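You operate a simulated robot arm through the tools that you are given. There is no shell and no other tool. Be economical: measure what you need, move in short steps, check, and stop when the job is done.

The job below is to be done with a simulated two-armed robot. You get a single attempt, and the scene is never put back.

TASK
Cap the window cleaner bottle, wipe up the drips and stand the bottle on the low cabinet.
Fine: use the blue cloth and put it back; spill nothing. Set down upright: what you pick out. What is to be rubbed or washed off counts as gone when no trace of it is left.

It is judged by the outcome, as a careful person would: the job done as asked, and still so three seconds after it is handed in. It fails if anything else is knocked over, pushed out of place, dropped, spilled or broken. Lids that push on must go on centred and level and be pressed home; caps that screw on are set level and turned clockwise until they are tight. Flat cloth is picked up by pressing the open fingertips on it (5 to 10 N) and closing them slowly along it; thin cloth reads only 2 to 8 mm in the jaws.

THE ROBOT
Two 7-joint arms with fingered hands on one trunk, on a base that drives. Base frame: it is fixed to the floor where the robot stands at the start and does not move with it; the origin is under the middle of the robot, x ahead of it, y to its left, z up; the surface under the hand at the start is at about z = 0.78. Units: m, degrees, N and s.
The left shoulder is at the start at [0.079, 0.125, 1.118], the right one opposite. With the tool pointing down near the work surface each hand reaches from about 0.44 to 0.82 m from the robot's upright axis, wherever it stands, measured 20 degrees to its own side. Places, roughly: cloth (7x13x3 cm) [0.4, 0.9, 0.8]; sticky drips [0.4, 0.5, 0.8]; top of the low cabinet [0.7, -0.6, 0.8]. Payload 3.6 kg a hand.
Tool frame (each hand has its own): the origin (TCP) lies between the finger pads and is the grasp point; the fingertips stand 0.03 m ahead of it; z points along the fingers, y is the line along which they close. Largest opening 0.104 m; the body of the gripper starts 0.035 m behind the TCP. The gripper is a hand of 4 fingers: y runs from the thumb to the fingers, the wrist lies at [-0.015, -0.104, -0.178] in the tool frame, and closing takes about 1.5 s.
Orientation is told as [roll, pitch, yaw] about the base's x, y, z axes, in that order, counted from this pose: with the fingers straight down and the wrist toward the robot, the tool's x, y and z point along [0, 1, 0], [1, 0, 0] and [0, 0, -1] of the base frame.

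THE INTERFACE
- The arms move only by the tool drive_tool. It takes "left_moves", "right_moves" or both (then of equal length, played together; a hand with none holds still); each is one flat list of numbers, 6 for each row, row after row: the shift along the base's x, y, z in m, then the turn, a rotation vector about the base's x, y, z in degrees. In form: [tx, ty, tz, ax, ay, az, tx, ty, tz, ax, ay, az, ...]. A call has 1 to 20 rows; each row is the pose to reach, as a shift and turn from the pose commanded when the call began. "left_claw" and "right_claw" are, for a hand that has rows, the finger opening in m, from 0 to 0.104, set as the call begins (left out, the last holds). Each row takes 0.2 s and may step no farther than 0.05 m and 8.6 degrees from the row before; otherwise, or with a gripper value out of range, the whole call is refused. A pose out of reach is approached as far as the arm can. The call stops where the force on the tool passes 40 N (or 10 N more than at its start, if that is more) or the arm is blocked; 0.2 s more then pass. The fingers move at their own pace (about 0.072 m/s each) and stop on an object; they squeeze with about 32 N. The grip force told is the motor's: it shows also when the fingers shut on nothing. Time passes only in rows, and 0.2 s behind the last, so rows that repeat a pose let the fingers close. The reply holds the time, the measured pose of the TCP, the force on the tool along the base axes, the opening and the grip force, in the units named above and with some noise, with the torque about the TCP (base axes, N m) and any sound that the robot's microphone picked up.
- Cameras (640 x 400 px; columns grow to the right, rows downward): "scene" is now at [0.1972, 0.0219, 1.2754]; the picture's right is [0.27, -0.96, 0.00], its down [-0.38, -0.11, -0.92] and it looks along [0.89, 0.24, -0.39] (base axes); focal length 214 px, centre (320, 200). "left" rides on the left gripper at [-0.061, -0.092, -0.13] in its tool frame; the picture's right is [-0.81, -0.28, 0.52], its down [0.53, -0.71, 0.45] and it looks along [0.24, 0.64, 0.72] (tool axes); focal length 275 px, centre (320, 200). "right" rides on the right gripper at [0.061, -0.092, -0.13] in its tool frame; the picture's right is [-0.81, 0.28, -0.52], its down [-0.53, -0.71, 0.46] and it looks along [-0.24, 0.64, 0.72] (tool axes); focal length 275 px, centre (320, 200). There is no depth. A picture from a camera that has moved, and an enlarged one, comes with that camera's place and axes in the base frame and with its lens. The place of the scene camera against the robot may be out by one fixed shift of up to 0.012 m in any direction.
- capture(camera): a new picture of that camera. The clock stands still meanwhile.
- lift_body(by): slides the trunk up (or, below 0, down) by that many m; the arms and the scene camera ride with it, the base frame stays. It gives what a move gives, with no picture.
- drive_base(legs): drives the robot by 1 to 6 legs, each [ahead, left, turn to the left] in m, m and degrees, along the robot's own axes; the way and the turn of a leg run together, so that a leg with both is an arc; at most 1.5 m and 180 degrees a leg. The arms and the cameras ride along, it lands a little off, and it stops where it bumps. It gives what a move gives.
- move_fingers(index, middle, ring, thumb_bend, thumb_turn, hand): sets how far each is bent, from 0 (flat) to 100 (curled in); at 30 the hand is open as for a grip, at 70 the pads meet at the TCP. One left out holds its place. A second passes; each finger stops where it meets its share of the squeeze, and holds until it gets a number again. A gripper value or a shape takes the hand back. It gives what a move gives, with no picture; readings hold the bend of each and the force on the fingers (four entries, about 0 where the hand has none), thumb and palm. thumb_turn goes from beside the hand (0) to across from the fingers (100), as for a grip.
- preshape(shape, hand): the hand has 4 fingers and takes this shape, open, in about a second: jaw (thumb against the fingers, like two jaws); tri (thumb and two fingers); tip (a fingertip pinch); poke (one finger out to press); point (the index stretched); flat (the hand flat); cup (the hand cupped); fist (a fist). The gripper value then closes the fingers along that shape, each until it touches; the sizes above hold for jaw. It gives what a move gives, with no picture.
- head_to(pan, tilt): turns the head with the scene camera to pan (to the left, within 80 degrees either way) and tilt (down, from -29 to 69), counted from straight ahead of the robot. It gives what a move gives.
- inspect(camera, box): a new picture of the part [left, top, right, bottom] of that camera's present view, enlarged. The clock stands still meanwhile.
- finish_job(): hands the job in; it is judged then, once.

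Go step by step. Nothing tells you exact positions but the pictures and the camera data: compare them with the known pose of the tool, close in by small moves and look again before you grip or let go. The budget is 120 turns and 92 pictures, counting those below and the enlarged ones. Unless the task says otherwise, let go and move clear before handing in, and close with one line.

The tools are called after ">>>" as a command line: name --argument value ..., lists and objects as JSON in quotes. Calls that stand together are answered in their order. drive_tool: Moves the arms, as the interface text tells. Its arguments: {"type":"object","properties":{"left_moves":{"type":"array","items":{"type":"number"}},"left_claw":{"type":"number"},"right_moves":{"type":"array","items":{"type":"number"}},"right_claw":{"type":"number"}},"required":[]} The other tools are called the same way: lift_body (by) slides the trunk up or down; preshape (shape, hand) gives the hand a shape; move_fingers (index, middle, ring, thumb_bend, thumb_turn, hand) moves the fingers one by one; drive_base (legs) drives the base; head_to (pan, tilt) turns the head that bears the scene camera; capture (camera) takes a picture; inspect (camera, box) takes an enlarged picture of a part of a camera's view; finish_job () hands the job in.

At the start:

```text
time_s: 0.0
left_position: [0.3044, 0.4182, 1.1527]
left_ee_rot: [0.0, -0.1, 0.0]
left_force: [-1.4, 0.5, -0.1]
left_wrist_torque: [-0.01, -0.05, 0.0]
left_opening: 0.1039
left_grip_force: 0.0
left_shape: jaw
left_bend: [30.0, 30.0, 30.0, 30.0, 98.0]
left_finger forces: [0.0, 0.1, 0.0, 0.0, 0.1, 0.1]
right_position: [0.4131, 0.0813, 1.181]
right_ee_rot: [0.0, 0.0, 0.0]
right_force: [0.0, -0.3, 0.1]
right_wrist_torque: [0.02, -0.01, -0.02]
right_opening: 0.1038
right_grip_force: 0.0
right_shape: jaw
right_bend: [30.0, 30.0, 30.0, 30.0, 98.0]
right_finger forces: [0.0, 0.0, 0.1, 0.0, 0.0, 0.1]
trunk travel left (down, up): [-0.35, 0.186]
robot x, y, heading: [-0.0006, 0.0018, 0.0]
head pan, tilt: [15.5, 23.3]
```

scene: 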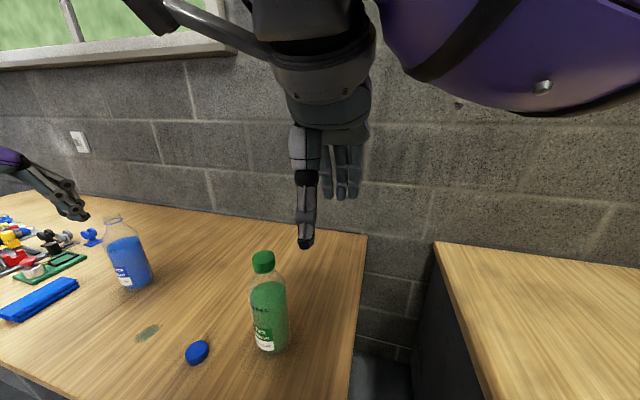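
right: 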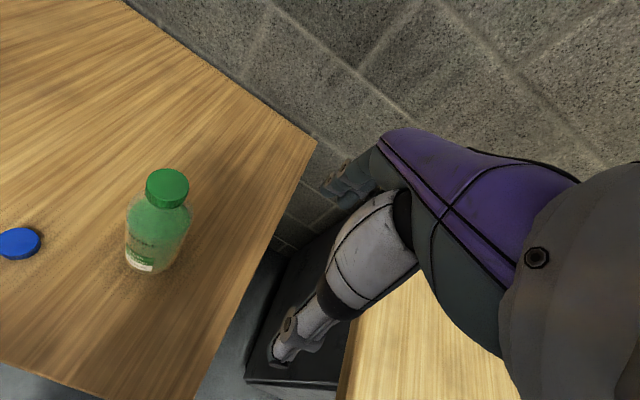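
left: 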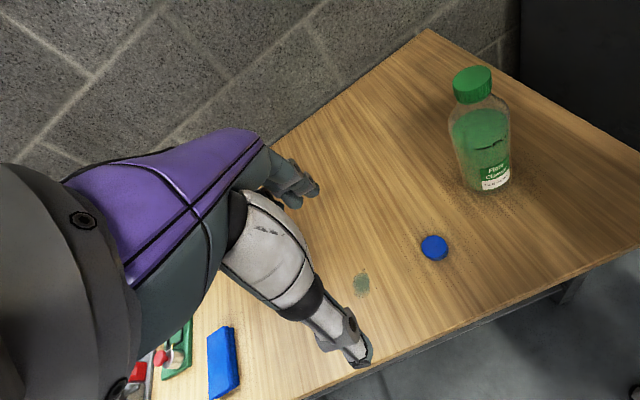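

I see a blue open bottle (about [0.53, 0.70]), a green closed bottle, a blue cap at about [0.41, 0.35], the drips at [0.42, 0.51] and a cloth at [0.41, 0.89]. I'll read the labels first.

>>> inspect --camera "scene" --box '[80, 200, 180, 300]'

>>> head_to --pan 55 --tilt 35

>>> capture --camera "scene"

```text
4.00 times, centred on (130, 250) of scene
camera zoom: at [0.1972, 0.0219, 1.2754], right [0.27, -0.96, 0.0], down [-0.38, -0.11, -0.92], along [0.89, 0.24, -0.39], focal length 858 px, centre (1080, 0)
```

zoom: 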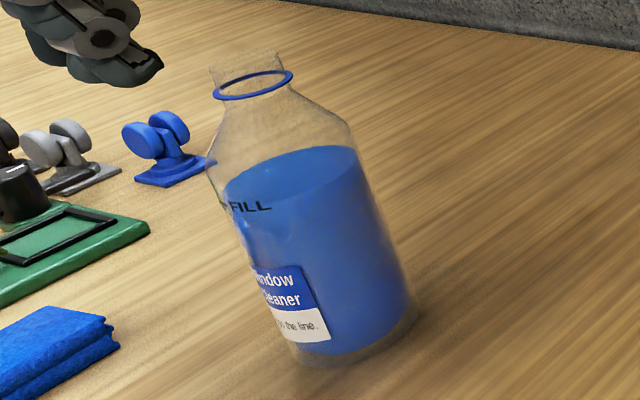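

```text
time_s: 1.1
left_position: [0.3032, 0.4173, 1.1538]
left_ee_rot: [0.0, 0.0, 0.0]
left_force: [0.5, 0.0, 0.3]
left_wrist_torque: [0.03, 0.01, 0.02]
left_opening: 0.1036
left_grip_force: 0.0
left_shape: jaw
left_bend: [30.0, 30.0, 30.0, 30.0, 98.0]
left_finger forces: [0.0, 0.1, 0.0, 0.0, 0.0, 0.0]
right_position: [0.4122, 0.0815, 1.1803]
right_ee_rot: [-0.1, 0.0, 0.0]
right_force: [-0.5, -0.3, -0.8]
right_wrist_torque: [-0.03, -0.02, 0.02]
right_opening: 0.1036
right_grip_force: 0.1
right_shape: jaw
right_bend: [30.0, 30.0, 30.0, 30.0, 98.0]
right_finger forces: [0.0, 0.0, 0.1, 0.1, 0.0, 0.0]
trunk travel left (down, up): [-0.35, 0.186]
robot x, y, heading: [-0.0044, -0.0011, 0.2]
head pan, tilt: [55.0, 35.0]
```

```text
87 pictures are left
camera scene: at [0.1586, 0.0693, 1.2569], right [0.82, -0.57, 0.0], down [-0.33, -0.47, -0.82], along [0.47, 0.67, -0.57], focal length 214 px, centre (320, 200)
```

scene: 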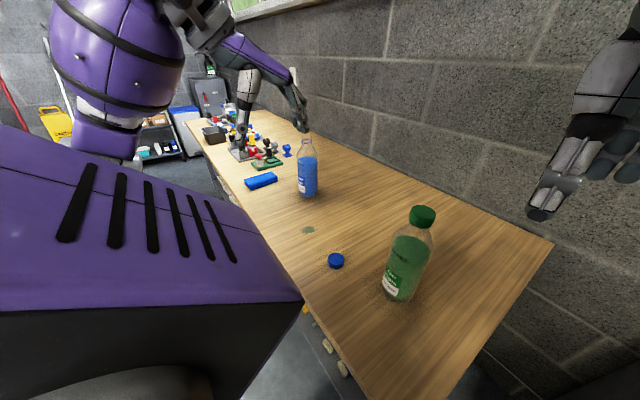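

The blue bottle is the window cleaner (clear neck with blue ring, open). Now I look closely at the cap, cloth and drips.

>>> inspect --camera "scene" --box '[290, 210, 370, 280]'

>>> inspect --camera "scene" --box '[220, 120, 340, 210]'

```text
5.71 times, centred on (330, 245) of scene
camera zoom: at [0.1586, 0.0693, 1.2569], right [0.82, -0.57, 0.0], down [-0.33, -0.47, -0.82], along [0.47, 0.67, -0.57], focal length 1226 px, centre (263, -57)
```

zoom: 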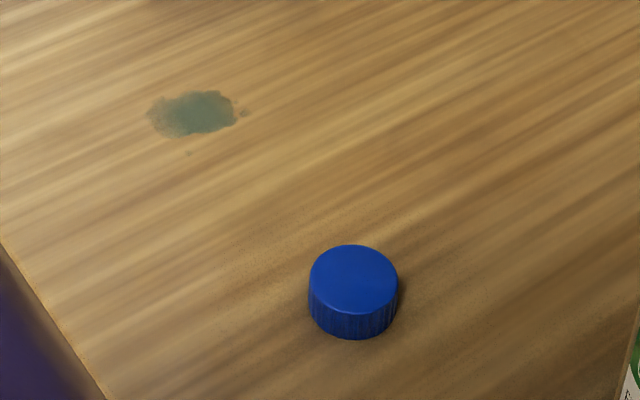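

```text
4.44 times, centred on (280, 165) of scene
camera zoom: at [0.1586, 0.0693, 1.2569], right [0.82, -0.57, 0.0], down [-0.33, -0.47, -0.82], along [0.47, 0.67, -0.57], focal length 953 px, centre (498, 356)
```

zoom: 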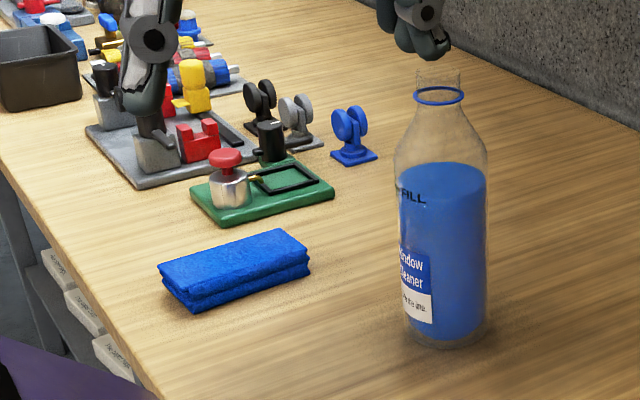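

The cap lies mouth-down at about [0.413, 0.356], ~4.3 cm across; bottle at [0.535, 0.697], ~0.24 m tall; cloth folded, long side along x, centre [0.41, 0.87]. I drive to bring the bottle in front of me.

>>> drive_base --legs '[[-0.08, 0, 0], [0, 0.55, 0]]'

>>> head_to --pan 0 --tilt 45

>>> capture --camera "scene"

>>> capture --camera "right"

```text
time_s: 7.0
left_position: [0.2127, 0.9616, 1.1537]
left_ee_rot: [0.0, 0.1, 0.8]
left_force: [0.3, 0.7, -0.9]
left_wrist_torque: [-0.03, 0.01, -0.01]
left_opening: 0.1034
left_grip_force: 0.0
left_shape: jaw
left_bend: [30.0, 30.0, 30.0, 30.0, 98.0]
left_finger forces: [0.0, 0.0, 0.0, 0.0, 0.0, 0.0]
right_position: [0.3259, 0.6277, 1.1807]
right_ee_rot: [0.0, 0.0, 0.8]
right_force: [0.3, -0.1, -0.6]
right_wrist_torque: [0.0, 0.0, 0.0]
right_opening: 0.1037
right_grip_force: 0.1
right_shape: jaw
right_bend: [30.0, 30.0, 30.0, 30.0, 98.0]
right_finger forces: [0.1, 0.0, 0.0, 0.1, 0.1, 0.0]
trunk travel left (down, up): [-0.35, 0.186]
robot x, y, heading: [-0.0855, 0.538, 0.7]
head pan, tilt: [55.0, 35.0]
```

```text
time_s: 8.2
left_position: [0.2128, 0.9616, 1.1535]
left_ee_rot: [0.0, 0.0, 0.7]
left_force: [0.1, 1.1, 0.1]
left_wrist_torque: [0.02, 0.03, -0.01]
left_opening: 0.1034
left_grip_force: 0.2
left_shape: jaw
left_bend: [30.0, 30.0, 30.0, 30.0, 98.0]
left_finger forces: [0.1, 0.1, 0.1, 0.0, 0.0, 0.1]
right_position: [0.3267, 0.6254, 1.1792]
right_ee_rot: [0.1, 0.2, 0.6]
right_force: [-0.2, 0.7, -0.1]
right_wrist_torque: [0.01, 0.02, 0.04]
right_opening: 0.1038
right_grip_force: 0.0
right_shape: jaw
right_bend: [30.0, 30.0, 30.0, 30.0, 98.0]
right_finger forces: [0.0, 0.0, 0.0, 0.0, 0.1, 0.1]
trunk travel left (down, up): [-0.35, 0.186]
robot x, y, heading: [-0.0833, 0.5426, 0.8]
head pan, tilt: [0.0, 45.0]
```

```text
84 pictures are left
camera scene: at [0.1031, 0.5704, 1.2527], right [0.37, -0.93, 0.0], down [-0.57, -0.23, -0.79], along [0.74, 0.29, -0.61], focal length 214 px, centre (320, 200)
```

scene: 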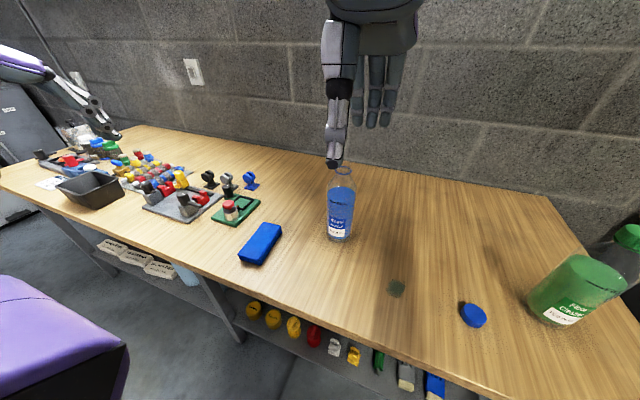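

```text
83 pictures are left
camera right: at [0.2358, 0.6866, 1.3096], right [0.29, -0.81, 0.52], down [-0.71, -0.54, -0.45], along [0.64, -0.24, -0.73], focal length 275 px, centre (320, 200)
```

right: 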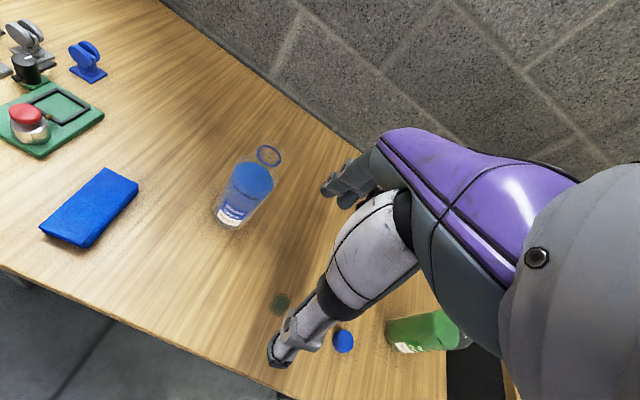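

The view agrees (cap at about [0.415, 0.350]); the bottles stand untouched. I bring the right hand above the cap, turned about 50° so that there is clockwise travel to spare.

>>> drive_tool --right_moves '[0.015, -0.047, 0, 0, 0, 5, 0.03, -0.094, 0, 0, 0, 10, 0.045, -0.14, 0, 0, 0, 15, 0.06, -0.186, 0, 0, 0, 20, 0.075, -0.232, 0, 0, 0, 25, 0.088, -0.275, 0, 0, 0, 30, 0.088, -0.275, -0.05, 0, 0, 35, 0.088, -0.275, -0.1, 0, 0, 40, 0.088, -0.275, -0.15, 0, 0, 45, 0.088, -0.275, -0.2, 0, 0, 50, 0.088, -0.275, -0.25, 0, 0, 50, 0.088, -0.275, -0.27, 0, 0, 50]' --right_claw 0.09

>>> capture --camera "right"

>>> capture --camera "scene"

```text
time_s: 10.8
left_position: [0.213, 0.9605, 1.1536]
left_ee_rot: [0.1, 0.0, 0.8]
left_force: [0.3, -0.1, 0.6]
left_wrist_torque: [0.05, 0.0, 0.02]
left_opening: 0.1038
left_grip_force: 0.0
left_shape: jaw
left_bend: [30.0, 30.0, 30.0, 30.0, 98.0]
left_finger forces: [0.0, 0.1, 0.1, 0.0, 0.1, 0.0]
right_position: [0.3606, 0.3691, 0.9418]
right_ee_rot: [-0.1, 0.2, 49.8]
right_force: [0.1, -0.3, -0.1]
right_wrist_torque: [0.0, 0.01, -0.03]
right_opening: 0.09
right_grip_force: 0.0
right_shape: jaw
right_bend: [28.0, 33.0, 31.0, 42.0, 98.0]
right_finger forces: [0.1, 0.1, 0.0, 0.1, 0.1, 0.0]
right hand out of reach, approached as far as the arm can: row 9, 10, 11, 12
trunk travel left (down, up): [-0.35, 0.186]
robot x, y, heading: [-0.0867, 0.5384, 0.9]
head pan, tilt: [0.0, 45.0]
```

```text
82 pictures are left
camera right: at [0.2555, 0.3388, 1.0731], right [0.8, -0.31, 0.52], down [-0.05, -0.89, -0.45], along [0.6, 0.33, -0.73], focal length 275 px, centre (320, 200)
```

right: 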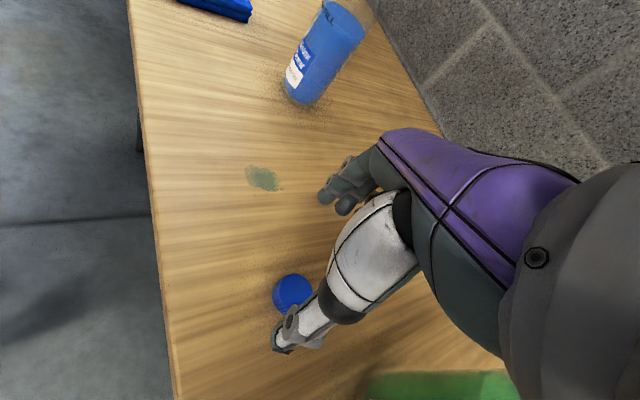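

```text
81 pictures are left
camera scene: at [0.1043, 0.5384, 1.242], right [0.01, -1.0, 0.0], down [-0.71, -0.01, -0.71], along [0.71, 0.01, -0.71], focal length 214 px, centre (320, 200)
```

scene: 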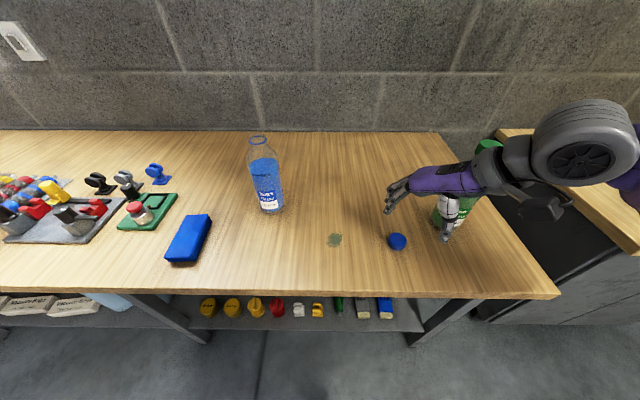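

The cap sits at [0.413, 0.350], and the hand fell short because the robot is too close. I raise the hand and back the base off 0.11 m.

>>> drive_tool --right_moves '[0, 0, 0.05, 0, 0, 0, 0, 0, 0.1, 0, 0, 0, 0, 0, 0.15, 0, 0, 0]'

>>> drive_base --legs '[[-0.11, 0, 0]]'

```text
time_s: 11.6
left_position: [0.2107, 0.9619, 1.1541]
left_ee_rot: [0.1, -0.1, 0.8]
left_force: [-0.4, 0.0, 0.6]
left_wrist_torque: [0.01, -0.03, 0.02]
left_opening: 0.1036
left_grip_force: 0.1
left_shape: jaw
left_bend: [30.0, 30.0, 30.0, 30.0, 98.0]
left_finger forces: [0.0, 0.1, 0.0, 0.1, 0.0, 0.0]
right_position: [0.3586, 0.368, 1.0959]
right_ee_rot: [0.0, 0.2, 50.9]
right_force: [-0.8, -0.7, -0.1]
right_wrist_torque: [0.02, 0.0, 0.01]
right_opening: 0.0901
right_grip_force: 0.0
right_shape: jaw
right_bend: [27.0, 32.0, 31.0, 42.0, 98.0]
right_finger forces: [0.0, 0.1, 0.0, 0.0, 0.0, 0.1]
right hand out of reach, approached as far as the arm can: row 1
trunk travel left (down, up): [-0.35, 0.186]
robot x, y, heading: [-0.0816, 0.5409, 1.1]
head pan, tilt: [0.0, 45.0]
```

```text
time_s: 12.8
left_position: [0.1031, 0.9583, 1.1542]
left_ee_rot: [0.2, 0.0, 0.7]
left_force: [0.3, 0.6, 0.2]
left_wrist_torque: [0.0, 0.02, 0.05]
left_opening: 0.1036
left_grip_force: 0.1
left_shape: jaw
left_bend: [30.0, 30.0, 30.0, 30.0, 98.0]
left_finger forces: [0.0, 0.1, 0.0, 0.0, 0.0, 0.1]
right_position: [0.2506, 0.3648, 1.0941]
right_ee_rot: [0.0, 0.1, 50.7]
right_force: [-1.2, -0.2, -0.3]
right_wrist_torque: [-0.01, -0.02, 0.02]
right_opening: 0.09
right_grip_force: 0.0
right_shape: jaw
right_bend: [27.0, 32.0, 31.0, 42.0, 98.0]
right_finger forces: [0.0, 0.0, 0.0, 0.1, 0.0, 0.1]
trunk travel left (down, up): [-0.35, 0.186]
robot x, y, heading: [-0.1954, 0.5404, 0.6]
head pan, tilt: [0.0, 45.0]
```

Now I bring the right hand over the cap at z ≈ 0.90.

>>> drive_tool --right_moves '[0.045, -0.005, 0, 0, 0, 0, 0.09, -0.01, 0, 0, 0, 0, 0.135, -0.015, 0, 0, 0, 0, 0.162, -0.015, -0.03, 0, 0, 0, 0.162, -0.015, -0.08, 0, 0, 0, 0.162, -0.015, -0.13, 0, 0, 0, 0.162, -0.015, -0.18, 0, 0, 0, 0.162, -0.015, -0.2, 0, 0, 0]' --right_claw 0.075

>>> capture --camera "right"

>>> inspect --camera "scene" --box '[280, 100, 600, 300]'

```text
time_s: 14.6
left_position: [0.1021, 0.9579, 1.1546]
left_ee_rot: [0.1, -0.1, 0.7]
left_force: [0.0, 0.6, 1.0]
left_wrist_torque: [-0.02, 0.0, 0.0]
left_opening: 0.1038
left_grip_force: 0.0
left_shape: jaw
left_bend: [30.0, 30.0, 30.0, 30.0, 98.0]
left_finger forces: [0.0, 0.0, 0.0, 0.1, 0.1, 0.0]
right_position: [0.2768, 0.3574, 1.0185]
right_ee_rot: [0.5, -0.3, 46.3]
right_force: [0.8, 0.5, 1.1]
right_wrist_torque: [0.02, 0.04, 0.01]
right_opening: 0.0748
right_grip_force: 0.0
right_shape: jaw
right_bend: [27.0, 36.0, 33.0, 57.0, 99.0]
right_finger forces: [0.0, 0.0, 0.0, 0.0, 0.1, 0.0]
right hand out of reach, approached as far as the arm can: row 1, 2, 3, 4, 5, 6, 7, 8
trunk travel left (down, up): [-0.35, 0.186]
robot x, y, heading: [-0.1996, 0.536, 0.7]
head pan, tilt: [0.0, 45.0]
```

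```text
80 pictures are left
camera right: at [0.1711, 0.3335, 1.1486], right [0.78, -0.37, 0.51], down [-0.11, -0.88, -0.46], along [0.62, 0.3, -0.72], focal length 275 px, centre (320, 200)
```

right: 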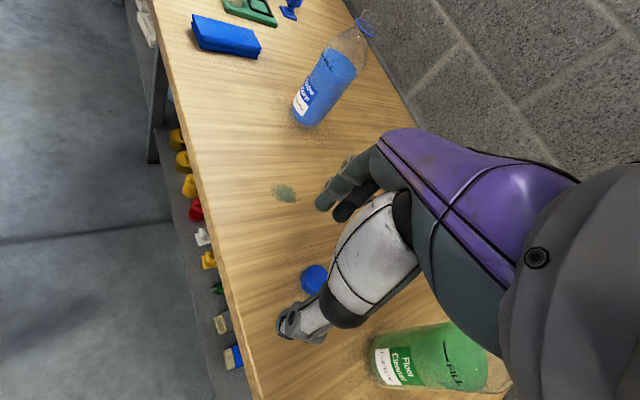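

```text
2.00 times, centred on (440, 200) of scene
camera zoom: at [-0.0064, 0.5361, 1.2422], right [0.01, -1.0, 0.0], down [-0.71, -0.01, -0.71], along [0.71, 0.01, -0.71], focal length 429 px, centre (80, 200)
```

zoom: 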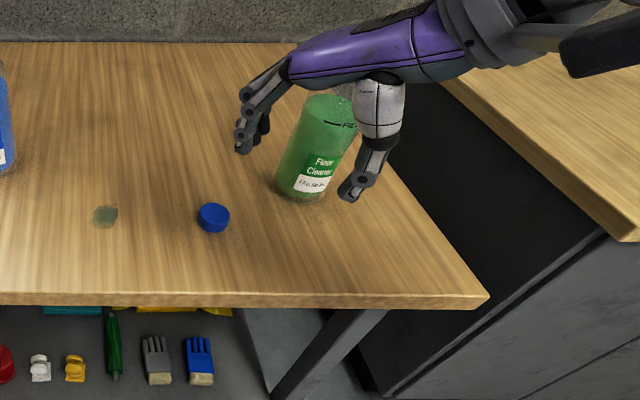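

The arm can't follow at that yaw, so I undo most of the turn, keeping the hand high, and try again.

>>> drive_tool --right_moves '[0, 0, 0.02, 0, 0, -8, 0, 0, 0.04, 0, 0, -16, 0, 0, 0.04, 0, 0, -24, 0, 0, 0.04, 0, 0, -32, 0, 0, 0.04, 0, 0, -40]'

```text
time_s: 15.8
left_position: [0.1032, 0.9592, 1.1538]
left_ee_rot: [0.0, 0.0, 0.6]
left_force: [-0.3, -0.5, 0.2]
left_wrist_torque: [0.01, 0.01, 0.01]
left_opening: 0.1035
left_grip_force: 0.1
left_shape: jaw
left_bend: [30.0, 30.0, 30.0, 30.0, 98.0]
left_finger forces: [0.0, 0.1, 0.0, 0.1, 0.0, 0.0]
right_position: [0.2832, 0.373, 1.0582]
right_ee_rot: [0.6, -0.1, 6.2]
right_force: [0.3, 0.1, 0.1]
right_wrist_torque: [-0.01, 0.0, -0.02]
right_opening: 0.0749
right_grip_force: 0.1
right_shape: jaw
right_bend: [27.0, 36.0, 33.0, 57.0, 99.0]
right_finger forces: [0.0, 0.0, 0.1, 0.1, 0.0, 0.0]
trunk travel left (down, up): [-0.35, 0.186]
robot x, y, heading: [-0.1978, 0.5401, 0.7]
head pan, tilt: [0.0, 45.0]
```

Yaw is now ~6° and the arm follows. Moving over the cap.

>>> drive_tool --right_moves '[0.045, -0.008, 0, 0, 0, 0, 0.09, -0.016, 0, 0, 0, 0, 0.13, -0.023, 0, 0, 0, 0, 0.13, -0.023, -0.05, 0, 0, 0, 0.13, -0.023, -0.1, 0, 0, 0, 0.13, -0.023, -0.15, 0, 0, 0]'

>>> capture --camera "right"

>>> inspect --camera "scene" --box '[280, 100, 600, 300]'

```text
time_s: 17.2
left_position: [0.1033, 0.9586, 1.1532]
left_ee_rot: [0.1, 0.1, 0.7]
left_force: [-0.6, -0.2, 0.9]
left_wrist_torque: [0.01, 0.0, -0.01]
left_opening: 0.1037
left_grip_force: 0.0
left_shape: jaw
left_bend: [30.0, 30.0, 30.0, 30.0, 98.0]
left_finger forces: [0.1, 0.1, 0.0, 0.1, 0.0, 0.1]
right_position: [0.4137, 0.3533, 0.9083]
right_ee_rot: [0.6, -0.1, 6.2]
right_force: [0.1, -0.5, -0.6]
right_wrist_torque: [-0.01, 0.02, -0.01]
right_opening: 0.075
right_grip_force: 0.0
right_shape: jaw
right_bend: [27.0, 36.0, 33.0, 57.0, 99.0]
right_finger forces: [0.1, 0.1, 0.0, 0.0, 0.1, 0.0]
trunk travel left (down, up): [-0.35, 0.186]
robot x, y, heading: [-0.1935, 0.5351, 0.7]
head pan, tilt: [0.0, 45.0]
```

```text
78 pictures are left
camera right: at [0.317, 0.4024, 1.0383], right [0.36, -0.78, 0.51], down [-0.65, -0.6, -0.46], along [0.67, -0.16, -0.73], focal length 275 px, centre (320, 200)
```

right: 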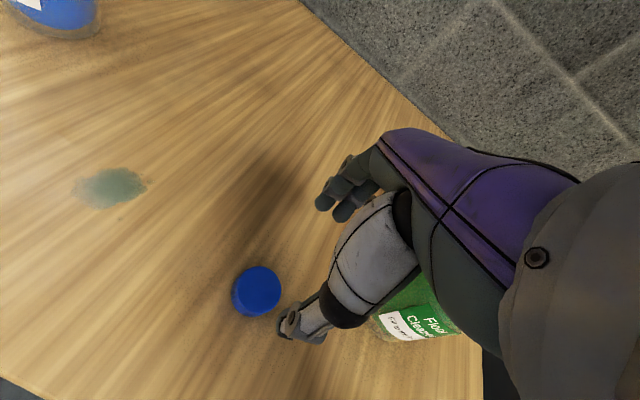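

```text
2.00 times, centred on (440, 200) of scene
camera zoom: at [-0.0051, 0.5376, 1.242], right [0.01, -1.0, 0.0], down [-0.71, -0.01, -0.71], along [0.71, 0.01, -0.71], focal length 429 px, centre (80, 200)
```

zoom: 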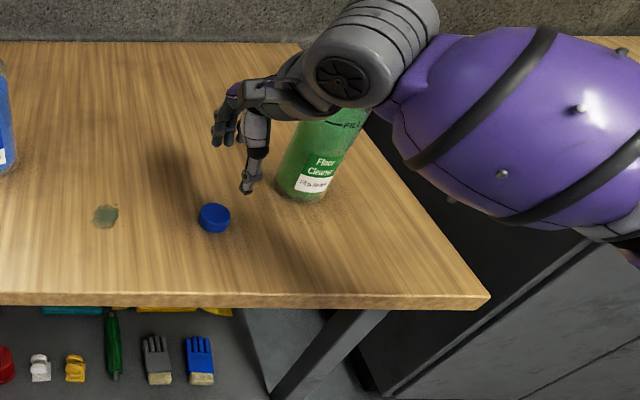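

Wrist and scene views put the cap at about [0.410, 0.357]. I lower to z 0.85 and re-check.

>>> drive_tool --right_moves '[-0.003, 0.004, -0.03, 0, 0, 0, -0.003, 0.004, -0.058, 0, 0, 0]'

>>> capture --camera "right"

>>> inspect --camera "scene" --box '[330, 150, 450, 230]'

```text
time_s: 17.8
left_position: [0.1036, 0.9593, 1.1544]
left_ee_rot: [0.2, 0.2, 0.6]
left_force: [-0.6, -0.6, 0.5]
left_wrist_torque: [-0.03, 0.02, -0.03]
left_opening: 0.1036
left_grip_force: 0.0
left_shape: jaw
left_bend: [30.0, 30.0, 30.0, 30.0, 98.0]
left_finger forces: [0.0, 0.1, 0.1, 0.1, 0.0, 0.1]
right_position: [0.4107, 0.3568, 0.8513]
right_ee_rot: [0.7, 0.0, 6.3]
right_force: [0.1, -0.1, 0.5]
right_wrist_torque: [0.0, -0.01, 0.0]
right_opening: 0.0751
right_grip_force: 0.1
right_shape: jaw
right_bend: [27.0, 36.0, 33.0, 57.0, 99.0]
right_finger forces: [0.0, 0.1, 0.0, 0.0, 0.0, 0.1]
trunk travel left (down, up): [-0.35, 0.186]
robot x, y, heading: [-0.1918, 0.5385, 0.5]
head pan, tilt: [0.0, 45.0]
```

```text
76 pictures are left
camera right: at [0.3136, 0.4067, 0.9816], right [0.36, -0.78, 0.51], down [-0.65, -0.6, -0.46], along [0.67, -0.16, -0.73], focal length 275 px, centre (320, 200)
```

right: 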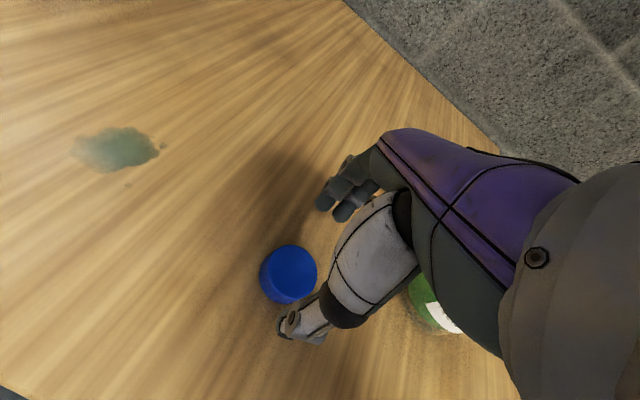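

```text
5.00 times, centred on (390, 190) of scene
camera zoom: at [-0.0051, 0.5379, 1.242], right [0.01, -1.0, 0.0], down [-0.71, -0.01, -0.71], along [0.71, 0.01, -0.71], focal length 1072 px, centre (-30, 250)
```

zoom: 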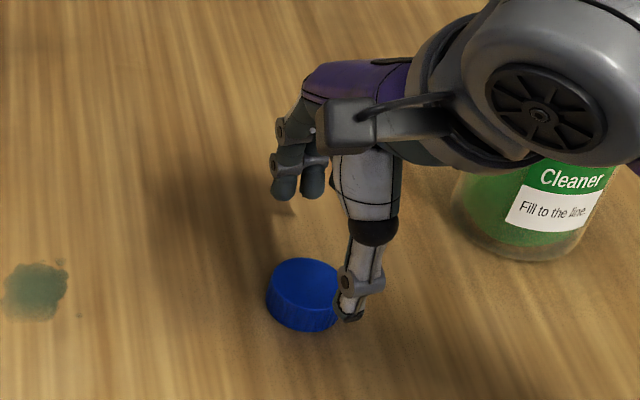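

Cap sits at about [0.409, 0.358]; I shift +5 mm in y, go down so that the tips straddle it, and look.

>>> drive_tool --right_moves '[-0.001, 0.005, -0.015, 0, 0, 0, -0.001, 0.005, -0.03, 0, 0, 0]'

>>> inspect --camera "right" --box '[220, 200, 380, 360]'

>>> inspect --camera "scene" --box '[350, 160, 430, 220]'

```text
time_s: 18.4
left_position: [0.1041, 0.9591, 1.154]
left_ee_rot: [0.1, 0.1, 0.6]
left_force: [0.3, 0.5, -0.4]
left_wrist_torque: [0.02, -0.01, -0.03]
left_opening: 0.1037
left_grip_force: 0.1
left_shape: jaw
left_bend: [30.0, 30.0, 30.0, 30.0, 98.0]
left_finger forces: [0.0, 0.0, 0.0, 0.0, 0.0, 0.1]
right_position: [0.4117, 0.362, 0.8215]
right_ee_rot: [0.6, -0.1, 6.2]
right_force: [-0.3, -0.7, -0.4]
right_wrist_torque: [0.01, 0.02, 0.01]
right_opening: 0.075
right_grip_force: 0.1
right_shape: jaw
right_bend: [27.0, 36.0, 33.0, 57.0, 99.0]
right_finger forces: [0.0, 0.1, 0.1, 0.0, 0.0, 0.0]
trunk travel left (down, up): [-0.35, 0.186]
robot x, y, heading: [-0.196, 0.5352, 0.8]
head pan, tilt: [0.0, 45.0]
```

```text
2.50 times, centred on (300, 280) of right
camera zoom: at [0.3137, 0.4125, 0.9527], right [0.36, -0.78, 0.51], down [-0.65, -0.6, -0.46], along [0.67, -0.16, -0.73], focal length 688 px, centre (370, 0)
```

zoom: 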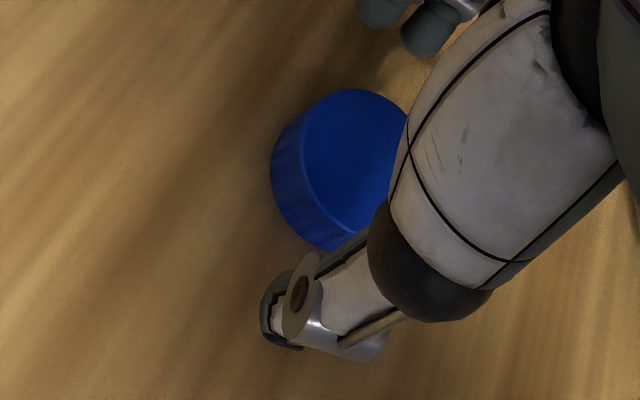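

```text
6.67 times, centred on (390, 190) of scene
camera zoom: at [-0.0052, 0.5378, 1.242], right [0.01, -1.0, 0.0], down [-0.71, -0.01, -0.71], along [0.71, 0.01, -0.71], focal length 1430 px, centre (-147, 267)
```

zoom: 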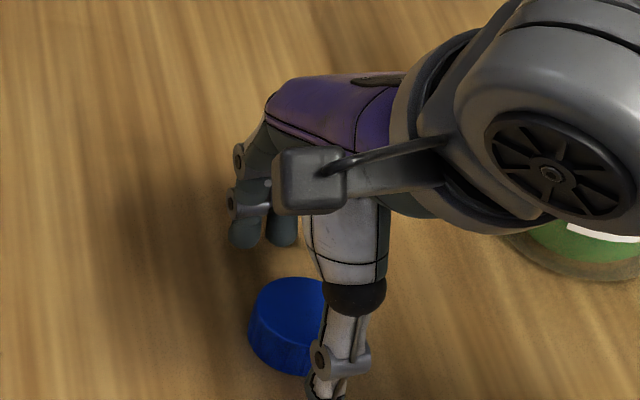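

The thumb looks offset in −y from the cap. I raise the hand and close it in air to cap width to learn where the pads really meet.

>>> drive_tool --right_moves '[0, 0, 0.03, 0, 0, 0, 0, 0, 0.06, 0, 0, 0, 0, 0, 0.06, 0, 0, 0, 0, 0, 0.06, 0, 0, 0, 0, 0, 0.06, 0, 0, 0]' --right_claw 0.043

>>> inspect --camera "scene" --box '[350, 150, 430, 210]'

>>> inspect --camera "right" --box '[220, 200, 380, 360]'

```text
time_s: 19.6
left_position: [0.1041, 0.9589, 1.1523]
left_ee_rot: [0.1, 0.0, 0.7]
left_force: [-0.7, 0.1, 0.0]
left_wrist_torque: [0.03, -0.03, 0.02]
left_opening: 0.1035
left_grip_force: 0.0
left_shape: jaw
left_bend: [30.0, 30.0, 30.0, 30.0, 98.0]
left_finger forces: [0.0, 0.1, 0.0, 0.0, 0.0, 0.1]
right_position: [0.4114, 0.3621, 0.8813]
right_ee_rot: [0.7, 0.0, 6.3]
right_force: [-0.5, -0.1, -0.2]
right_wrist_torque: [0.02, 0.01, 0.0]
right_opening: 0.0434
right_grip_force: 0.1
right_shape: jaw
right_bend: [74.0, 48.0, 45.0, 72.0, 100.0]
right_finger forces: [0.0, 0.0, 0.1, 0.1, 0.0, 0.0]
trunk travel left (down, up): [-0.35, 0.186]
robot x, y, heading: [-0.1966, 0.5421, 0.6]
head pan, tilt: [0.0, 45.0]
```

```text
6.67 times, centred on (390, 180) of scene
camera zoom: at [-0.0052, 0.5379, 1.242], right [0.01, -1.0, 0.0], down [-0.71, -0.01, -0.71], along [0.71, 0.01, -0.71], focal length 1430 px, centre (-147, 333)
```

zoom: 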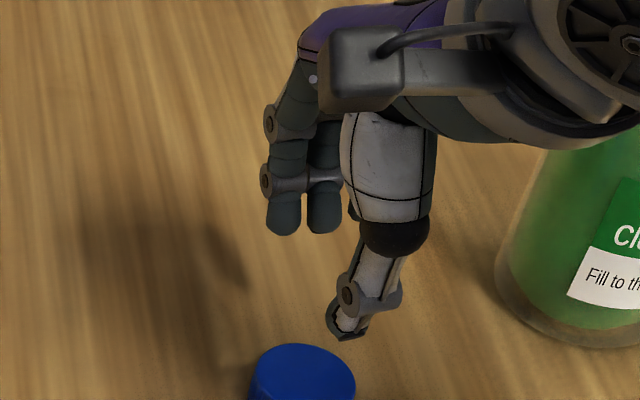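

```text
2.50 times, centred on (300, 280) of right
camera zoom: at [0.3144, 0.4128, 1.013], right [0.36, -0.78, 0.51], down [-0.65, -0.6, -0.46], along [0.67, -0.16, -0.73], focal length 688 px, centre (370, 0)
```

zoom: 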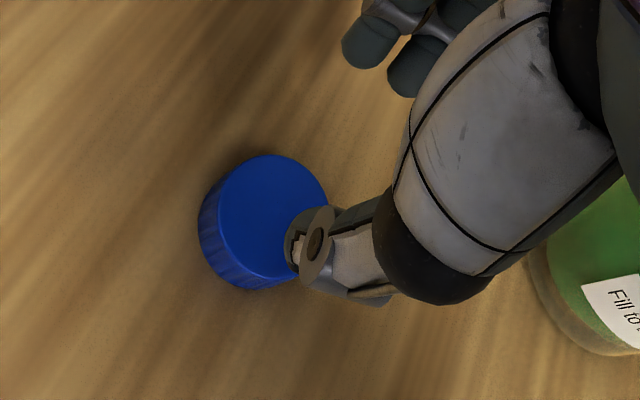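

In air, thumb and middle finger meet about 5 mm to −y of the TCP, so y = 0.364 centres the cap. I reopen, go down and close.

>>> drive_tool --right_moves '[-0.002, 0.002, 0, 0, 0, 0, -0.002, 0.002, 0, 0, 0, 0, -0.002, 0.002, 0, 0, 0, 0, -0.002, 0.002, -0.03, 0, 0, 0, -0.002, 0.002, -0.055, 0, 0, 0, -0.002, 0.002, -0.065, 0, 0, 0]' --right_claw 0.075

>>> inspect --camera "scene" --box '[350, 160, 430, 220]'

```text
time_s: 21.0
left_position: [0.1036, 0.9575, 1.1537]
left_ee_rot: [0.1, -0.1, 0.7]
left_force: [-0.3, 0.2, 0.1]
left_wrist_torque: [0.0, 0.02, 0.02]
left_opening: 0.1039
left_grip_force: 0.0
left_shape: jaw
left_bend: [30.0, 30.0, 30.0, 30.0, 98.0]
left_finger forces: [0.0, 0.0, 0.0, 0.1, 0.0, 0.0]
right_position: [0.4085, 0.3626, 0.8161]
right_ee_rot: [0.6, 0.0, 6.3]
right_force: [-0.3, -0.2, 0.6]
right_wrist_torque: [-0.01, 0.0, -0.04]
right_opening: 0.0749
right_grip_force: 0.0
right_shape: jaw
right_bend: [27.0, 37.0, 34.0, 57.0, 99.0]
right_finger forces: [0.1, 0.0, 0.1, 0.0, 0.0, 0.0]
trunk travel left (down, up): [-0.35, 0.186]
robot x, y, heading: [-0.1965, 0.5389, 0.7]
head pan, tilt: [0.0, 45.0]
```

```text
6.67 times, centred on (390, 190) of scene
camera zoom: at [-0.0052, 0.5379, 1.242], right [0.01, -1.0, 0.0], down [-0.71, -0.01, -0.71], along [0.71, 0.01, -0.71], focal length 1430 px, centre (-147, 267)
```

zoom: 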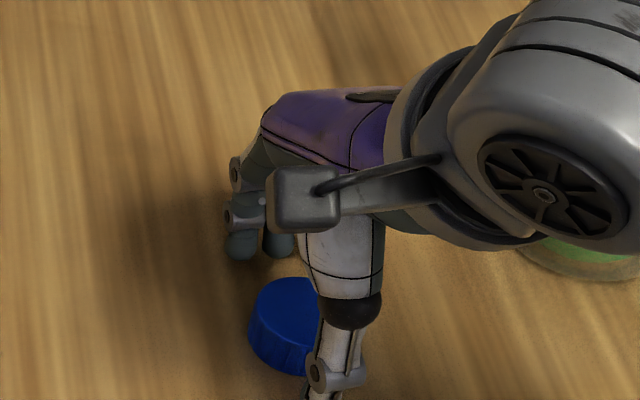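

Shift a further 4 mm in +y, then close on the cap.

>>> drive_tool --right_moves '[0, 0.005, 0, 0, 0, 0]'

>>> drive_tool --right_moves '[0, 0, 0, 0, 0, 0, 0, 0, 0, 0, 0, 0, 0, 0, 0, 0, 0, 0, 0, 0, 0, 0, 0, 0, 0, 0, 0, 0, 0, 0, 0, 0, 0, 0, 0, 0, 0, 0, 0, 0, 0, 0]' --right_claw 0.03

>>> inspect --camera "scene" --box '[350, 160, 430, 220]'

>>> inspect --camera "right" --box '[220, 200, 380, 360]'

```text
time_s: 21.4
left_position: [0.1034, 0.9595, 1.1533]
left_ee_rot: [0.0, -0.1, 0.7]
left_force: [-0.4, -0.2, -0.2]
left_wrist_torque: [0.01, 0.0, -0.02]
left_opening: 0.1039
left_grip_force: 0.0
left_shape: jaw
left_bend: [30.0, 30.0, 30.0, 30.0, 98.0]
left_finger forces: [0.1, 0.0, 0.1, 0.1, 0.0, 0.0]
right_position: [0.4093, 0.3695, 0.8184]
right_ee_rot: [0.5, -0.1, 6.3]
right_force: [0.4, 0.3, 0.2]
right_wrist_torque: [0.02, -0.01, 0.02]
right_opening: 0.0749
right_grip_force: 0.1
right_shape: jaw
right_bend: [27.0, 37.0, 34.0, 57.0, 99.0]
right_finger forces: [0.1, 0.1, 0.1, 0.1, 0.0, 0.0]
trunk travel left (down, up): [-0.35, 0.186]
robot x, y, heading: [-0.1958, 0.5384, 0.8]
head pan, tilt: [0.0, 45.0]
```

```text
time_s: 23.0
left_position: [0.104, 0.9595, 1.1548]
left_ee_rot: [0.0, -0.1, 0.7]
left_force: [0.2, 0.8, 0.6]
left_wrist_torque: [-0.01, -0.01, 0.02]
left_opening: 0.1037
left_grip_force: 0.0
left_shape: jaw
left_bend: [30.0, 30.0, 30.0, 30.0, 98.0]
left_finger forces: [0.0, 0.1, 0.0, 0.2, 0.0, 0.0]
right_position: [0.4093, 0.3685, 0.8166]
right_ee_rot: [0.6, -0.1, 6.3]
right_force: [-0.3, 0.4, 0.9]
right_wrist_torque: [-0.03, -0.02, 0.03]
right_opening: 0.0281
right_grip_force: 32.6
right_shape: jaw
right_bend: [73.0, 52.0, 54.0, 75.0, 100.0]
right_finger forces: [11.7, 8.3, 5.7, 0.0, 22.0, 0.0]
trunk travel left (down, up): [-0.35, 0.186]
robot x, y, heading: [-0.1921, 0.5373, 0.7]
head pan, tilt: [0.0, 45.0]
```

```text
6.67 times, centred on (390, 190) of scene
camera zoom: at [-0.0053, 0.538, 1.242], right [0.01, -1.0, 0.0], down [-0.71, -0.01, -0.71], along [0.71, 0.01, -0.71], focal length 1430 px, centre (-147, 267)
```

zoom: 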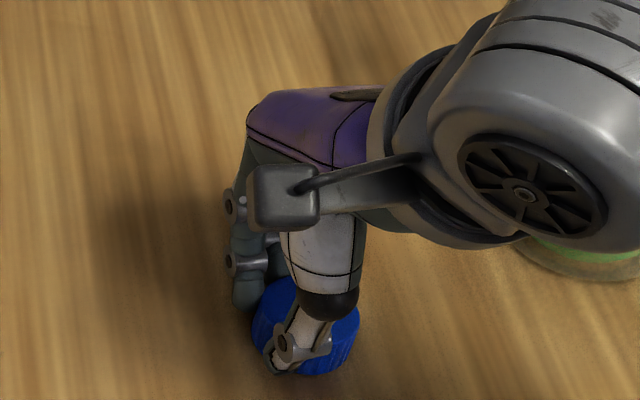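

```text
2.50 times, centred on (300, 280) of right
camera zoom: at [0.312, 0.4194, 0.9476], right [0.36, -0.78, 0.51], down [-0.65, -0.6, -0.46], along [0.67, -0.16, -0.73], focal length 688 px, centre (370, 0)
```

zoom: 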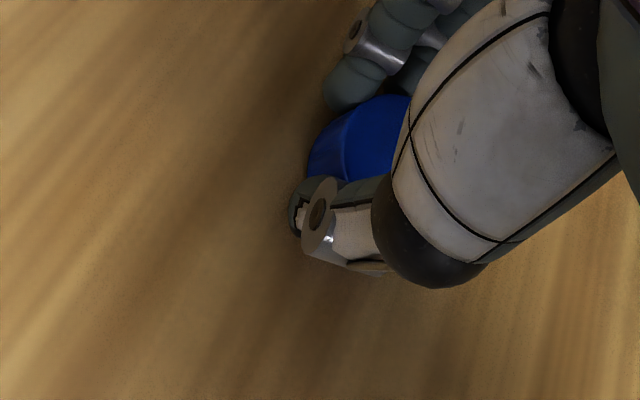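

When closed, the thumb swings to the TCP line and now grips ~1 cm off-centre. I open, shift −1 cm in y and grip again.

>>> drive_tool --right_moves '[0, 0, 0, 0, 0, 0, 0, 0, 0, 0, 0, 0, 0, 0, 0, 0, 0, 0, 0, 0, 0, 0, 0, 0, 0, -0.01, 0, 0, 0, 0]' --right_claw 0.075

>>> drive_tool --right_moves '[0, 0, 0, 0, 0, 0, 0, 0, 0, 0, 0, 0, 0, 0, 0, 0, 0, 0, 0, 0, 0, 0, 0, 0, 0, 0, 0, 0, 0, 0, 0, 0, 0, 0, 0, 0, 0, 0, 0, 0, 0, 0]' --right_claw 0.03

>>> inspect --camera "scene" --box '[350, 160, 430, 220]'

>>> inspect --camera "right" --box '[220, 200, 380, 360]'

```text
time_s: 24.2
left_position: [0.1045, 0.9583, 1.1538]
left_ee_rot: [0.1, 0.0, 0.7]
left_force: [-0.9, 0.6, 0.1]
left_wrist_torque: [-0.01, -0.02, 0.0]
left_opening: 0.1037
left_grip_force: 0.0
left_shape: jaw
left_bend: [30.0, 30.0, 30.0, 30.0, 98.0]
left_finger forces: [0.1, 0.0, 0.0, 0.0, 0.0, 0.0]
right_position: [0.4091, 0.3608, 0.8163]
right_ee_rot: [0.6, -0.1, 6.3]
right_force: [0.2, 0.2, 0.8]
right_wrist_torque: [-0.03, -0.01, 0.0]
right_opening: 0.0749
right_grip_force: 0.1
right_shape: jaw
right_bend: [27.0, 37.0, 34.0, 57.0, 99.0]
right_finger forces: [0.0, 0.0, 0.0, 0.0, 0.1, 0.0]
trunk travel left (down, up): [-0.35, 0.186]
robot x, y, heading: [-0.1943, 0.5408, 0.9]
head pan, tilt: [0.0, 45.0]
```

```text
time_s: 25.8
left_position: [0.104, 0.9594, 1.1537]
left_ee_rot: [0.1, 0.0, 0.7]
left_force: [-0.5, -0.4, -0.2]
left_wrist_torque: [-0.01, 0.02, 0.03]
left_opening: 0.1037
left_grip_force: 0.1
left_shape: jaw
left_bend: [30.0, 30.0, 30.0, 30.0, 98.0]
left_finger forces: [0.1, 0.0, 0.0, 0.0, 0.0, 0.0]
right_position: [0.4106, 0.3592, 0.8167]
right_ee_rot: [0.6, -0.1, 6.3]
right_force: [0.4, -0.5, -0.2]
right_wrist_torque: [-0.02, 0.02, 0.02]
right_opening: 0.0061
right_grip_force: 31.9
right_shape: jaw
right_bend: [70.0, 73.0, 70.0, 81.0, 100.0]
right_finger forces: [0.1, 0.1, 0.1, 0.0, 0.0, 0.0]
trunk travel left (down, up): [-0.35, 0.186]
robot x, y, heading: [-0.1977, 0.5387, 0.8]
head pan, tilt: [0.0, 45.0]
```

```text
6.67 times, centred on (390, 190) of scene
camera zoom: at [-0.0052, 0.5379, 1.242], right [0.01, -1.0, 0.0], down [-0.71, -0.01, -0.71], along [0.71, 0.01, -0.71], focal length 1430 px, centre (-147, 267)
```

zoom: 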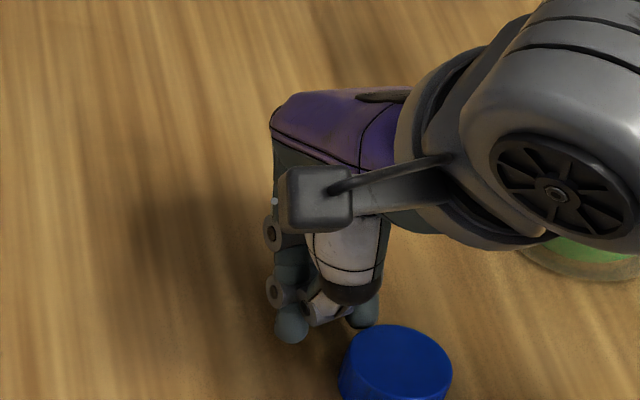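

```text
2.50 times, centred on (300, 280) of right
camera zoom: at [0.3127, 0.4096, 0.9466], right [0.36, -0.78, 0.51], down [-0.65, -0.6, -0.46], along [0.67, -0.16, -0.73], focal length 688 px, centre (370, 0)
```

zoom: 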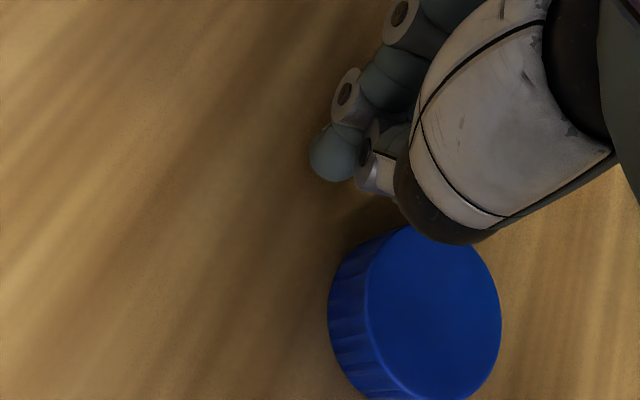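

The cap slipped out and now sits at about [0.381, 0.325], still upright and well on the table. I raise the hand and try the three-finger shape in air, which may centre better.

>>> drive_tool --right_moves '[0, 0, 0.04, 0, 0, 0, 0, 0, 0.08, 0, 0, 0, 0, 0, 0.1, 0, 0, 0, 0, 0, 0.1, 0, 0, 0]' --right_claw 0.08

>>> preshape --hand "right" --shape "tri"

>>> inspect --camera "scene" --box '[340, 120, 460, 210]'

>>> drive_tool --right_moves '[0, 0, 0, 0, 0, 0, 0, 0, 0, 0, 0, 0, 0, 0, 0, 0, 0, 0, 0, 0, 0, 0, 0, 0]' --right_claw 0.043

>>> inspect --camera "scene" --box '[340, 120, 460, 210]'

>>> inspect --camera "right" --box '[220, 140, 460, 360]'

```text
time_s: 26.8
left_position: [0.1042, 0.959, 1.1534]
left_ee_rot: [0.2, -0.1, 0.8]
left_force: [0.1, 0.4, -0.5]
left_wrist_torque: [0.03, 0.02, -0.02]
left_opening: 0.1035
left_grip_force: 0.0
left_shape: jaw
left_bend: [30.0, 30.0, 30.0, 30.0, 98.0]
left_finger forces: [0.0, 0.1, 0.0, 0.0, 0.0, 0.0]
right_position: [0.4085, 0.3575, 0.9136]
right_ee_rot: [0.5, 0.0, 6.4]
right_force: [-0.6, 0.8, -1.0]
right_wrist_torque: [0.0, -0.02, 0.01]
right_opening: 0.08
right_grip_force: 0.1
right_shape: jaw
right_bend: [27.0, 35.0, 32.0, 53.0, 99.0]
right_finger forces: [0.0, 0.0, 0.0, 0.0, 0.1, 0.0]
trunk travel left (down, up): [-0.35, 0.186]
robot x, y, heading: [-0.193, 0.5383, 0.8]
head pan, tilt: [0.0, 45.0]
```

```text
time_s: 27.7
left_position: [0.1037, 0.9587, 1.154]
left_ee_rot: [0.2, -0.1, 0.8]
left_force: [-0.8, -0.5, -1.1]
left_wrist_torque: [0.0, -0.01, -0.01]
left_opening: 0.1035
left_grip_force: 0.0
left_shape: jaw
left_bend: [30.0, 30.0, 30.0, 30.0, 98.0]
left_finger forces: [0.1, 0.1, 0.0, 0.1, 0.0, 0.0]
right_position: [0.4096, 0.3576, 0.9158]
right_ee_rot: [0.6, 0.0, 6.3]
right_force: [-0.6, -0.7, -0.3]
right_wrist_torque: [-0.01, 0.0, 0.0]
right_opening: 0.1039
right_grip_force: 0.0
right_shape: tri
right_bend: [30.0, 30.0, 99.0, 30.0, 98.0]
right_finger forces: [0.1, 0.1, 0.0, 0.1, 0.0, 0.0]
trunk travel left (down, up): [-0.35, 0.186]
robot x, y, heading: [-0.1933, 0.5375, 0.9]
head pan, tilt: [0.0, 45.0]
```

```text
4.44 times, centred on (400, 165) of scene
camera zoom: at [-0.0052, 0.5379, 1.242], right [0.01, -1.0, 0.0], down [-0.71, -0.01, -0.71], along [0.71, 0.01, -0.71], focal length 953 px, centre (-36, 356)
```

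zoom: 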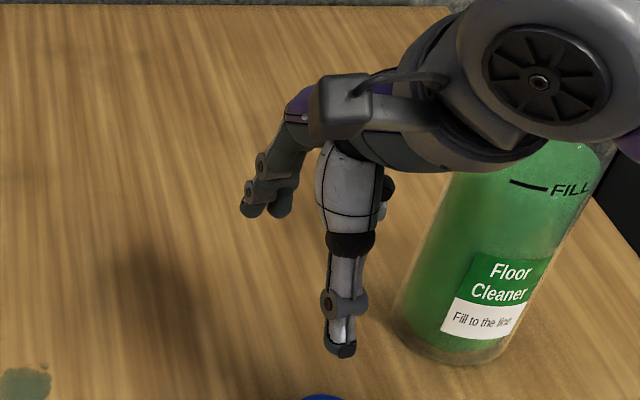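

```text
time_s: 28.7
left_position: [0.1032, 0.9591, 1.1537]
left_ee_rot: [0.1, -0.1, 0.6]
left_force: [1.0, 0.7, -0.3]
left_wrist_torque: [0.0, 0.02, 0.02]
left_opening: 0.1038
left_grip_force: 0.0
left_shape: jaw
left_bend: [30.0, 30.0, 30.0, 30.0, 98.0]
left_finger forces: [0.1, 0.0, 0.0, 0.0, 0.0, 0.1]
right_position: [0.41, 0.3578, 0.9161]
right_ee_rot: [0.6, 0.0, 6.2]
right_force: [-0.3, -0.2, -0.6]
right_wrist_torque: [0.0, 0.0, 0.01]
right_opening: 0.0437
right_grip_force: 0.1
right_shape: tri
right_bend: [74.0, 48.0, 99.0, 72.0, 100.0]
right_finger forces: [0.0, 0.1, 0.0, 0.0, 0.0, 0.1]
trunk travel left (down, up): [-0.35, 0.186]
robot x, y, heading: [-0.1951, 0.5357, 0.4]
head pan, tilt: [0.0, 45.0]
```

```text
4.44 times, centred on (400, 165) of scene
camera zoom: at [-0.0052, 0.5379, 1.242], right [0.01, -1.0, 0.0], down [-0.71, -0.01, -0.71], along [0.71, 0.01, -0.71], focal length 953 px, centre (-36, 356)
```

zoom: 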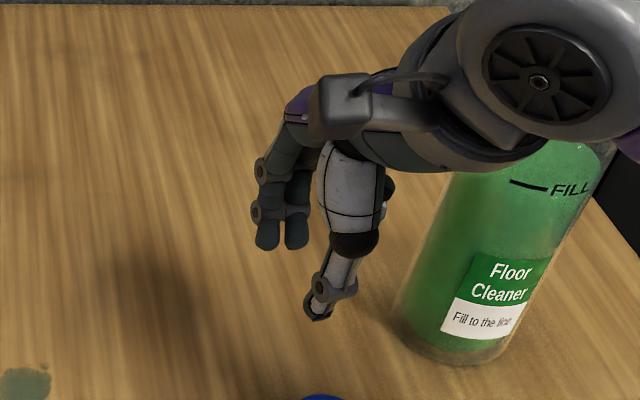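

```text
1.82 times, centred on (340, 250) of right
camera zoom: at [0.3119, 0.4082, 1.0459], right [0.36, -0.78, 0.51], down [-0.65, -0.6, -0.46], along [0.67, -0.16, -0.73], focal length 500 px, centre (284, 109)
```

zoom: 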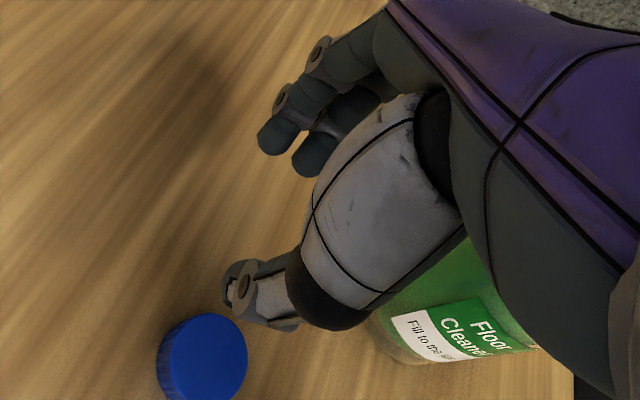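

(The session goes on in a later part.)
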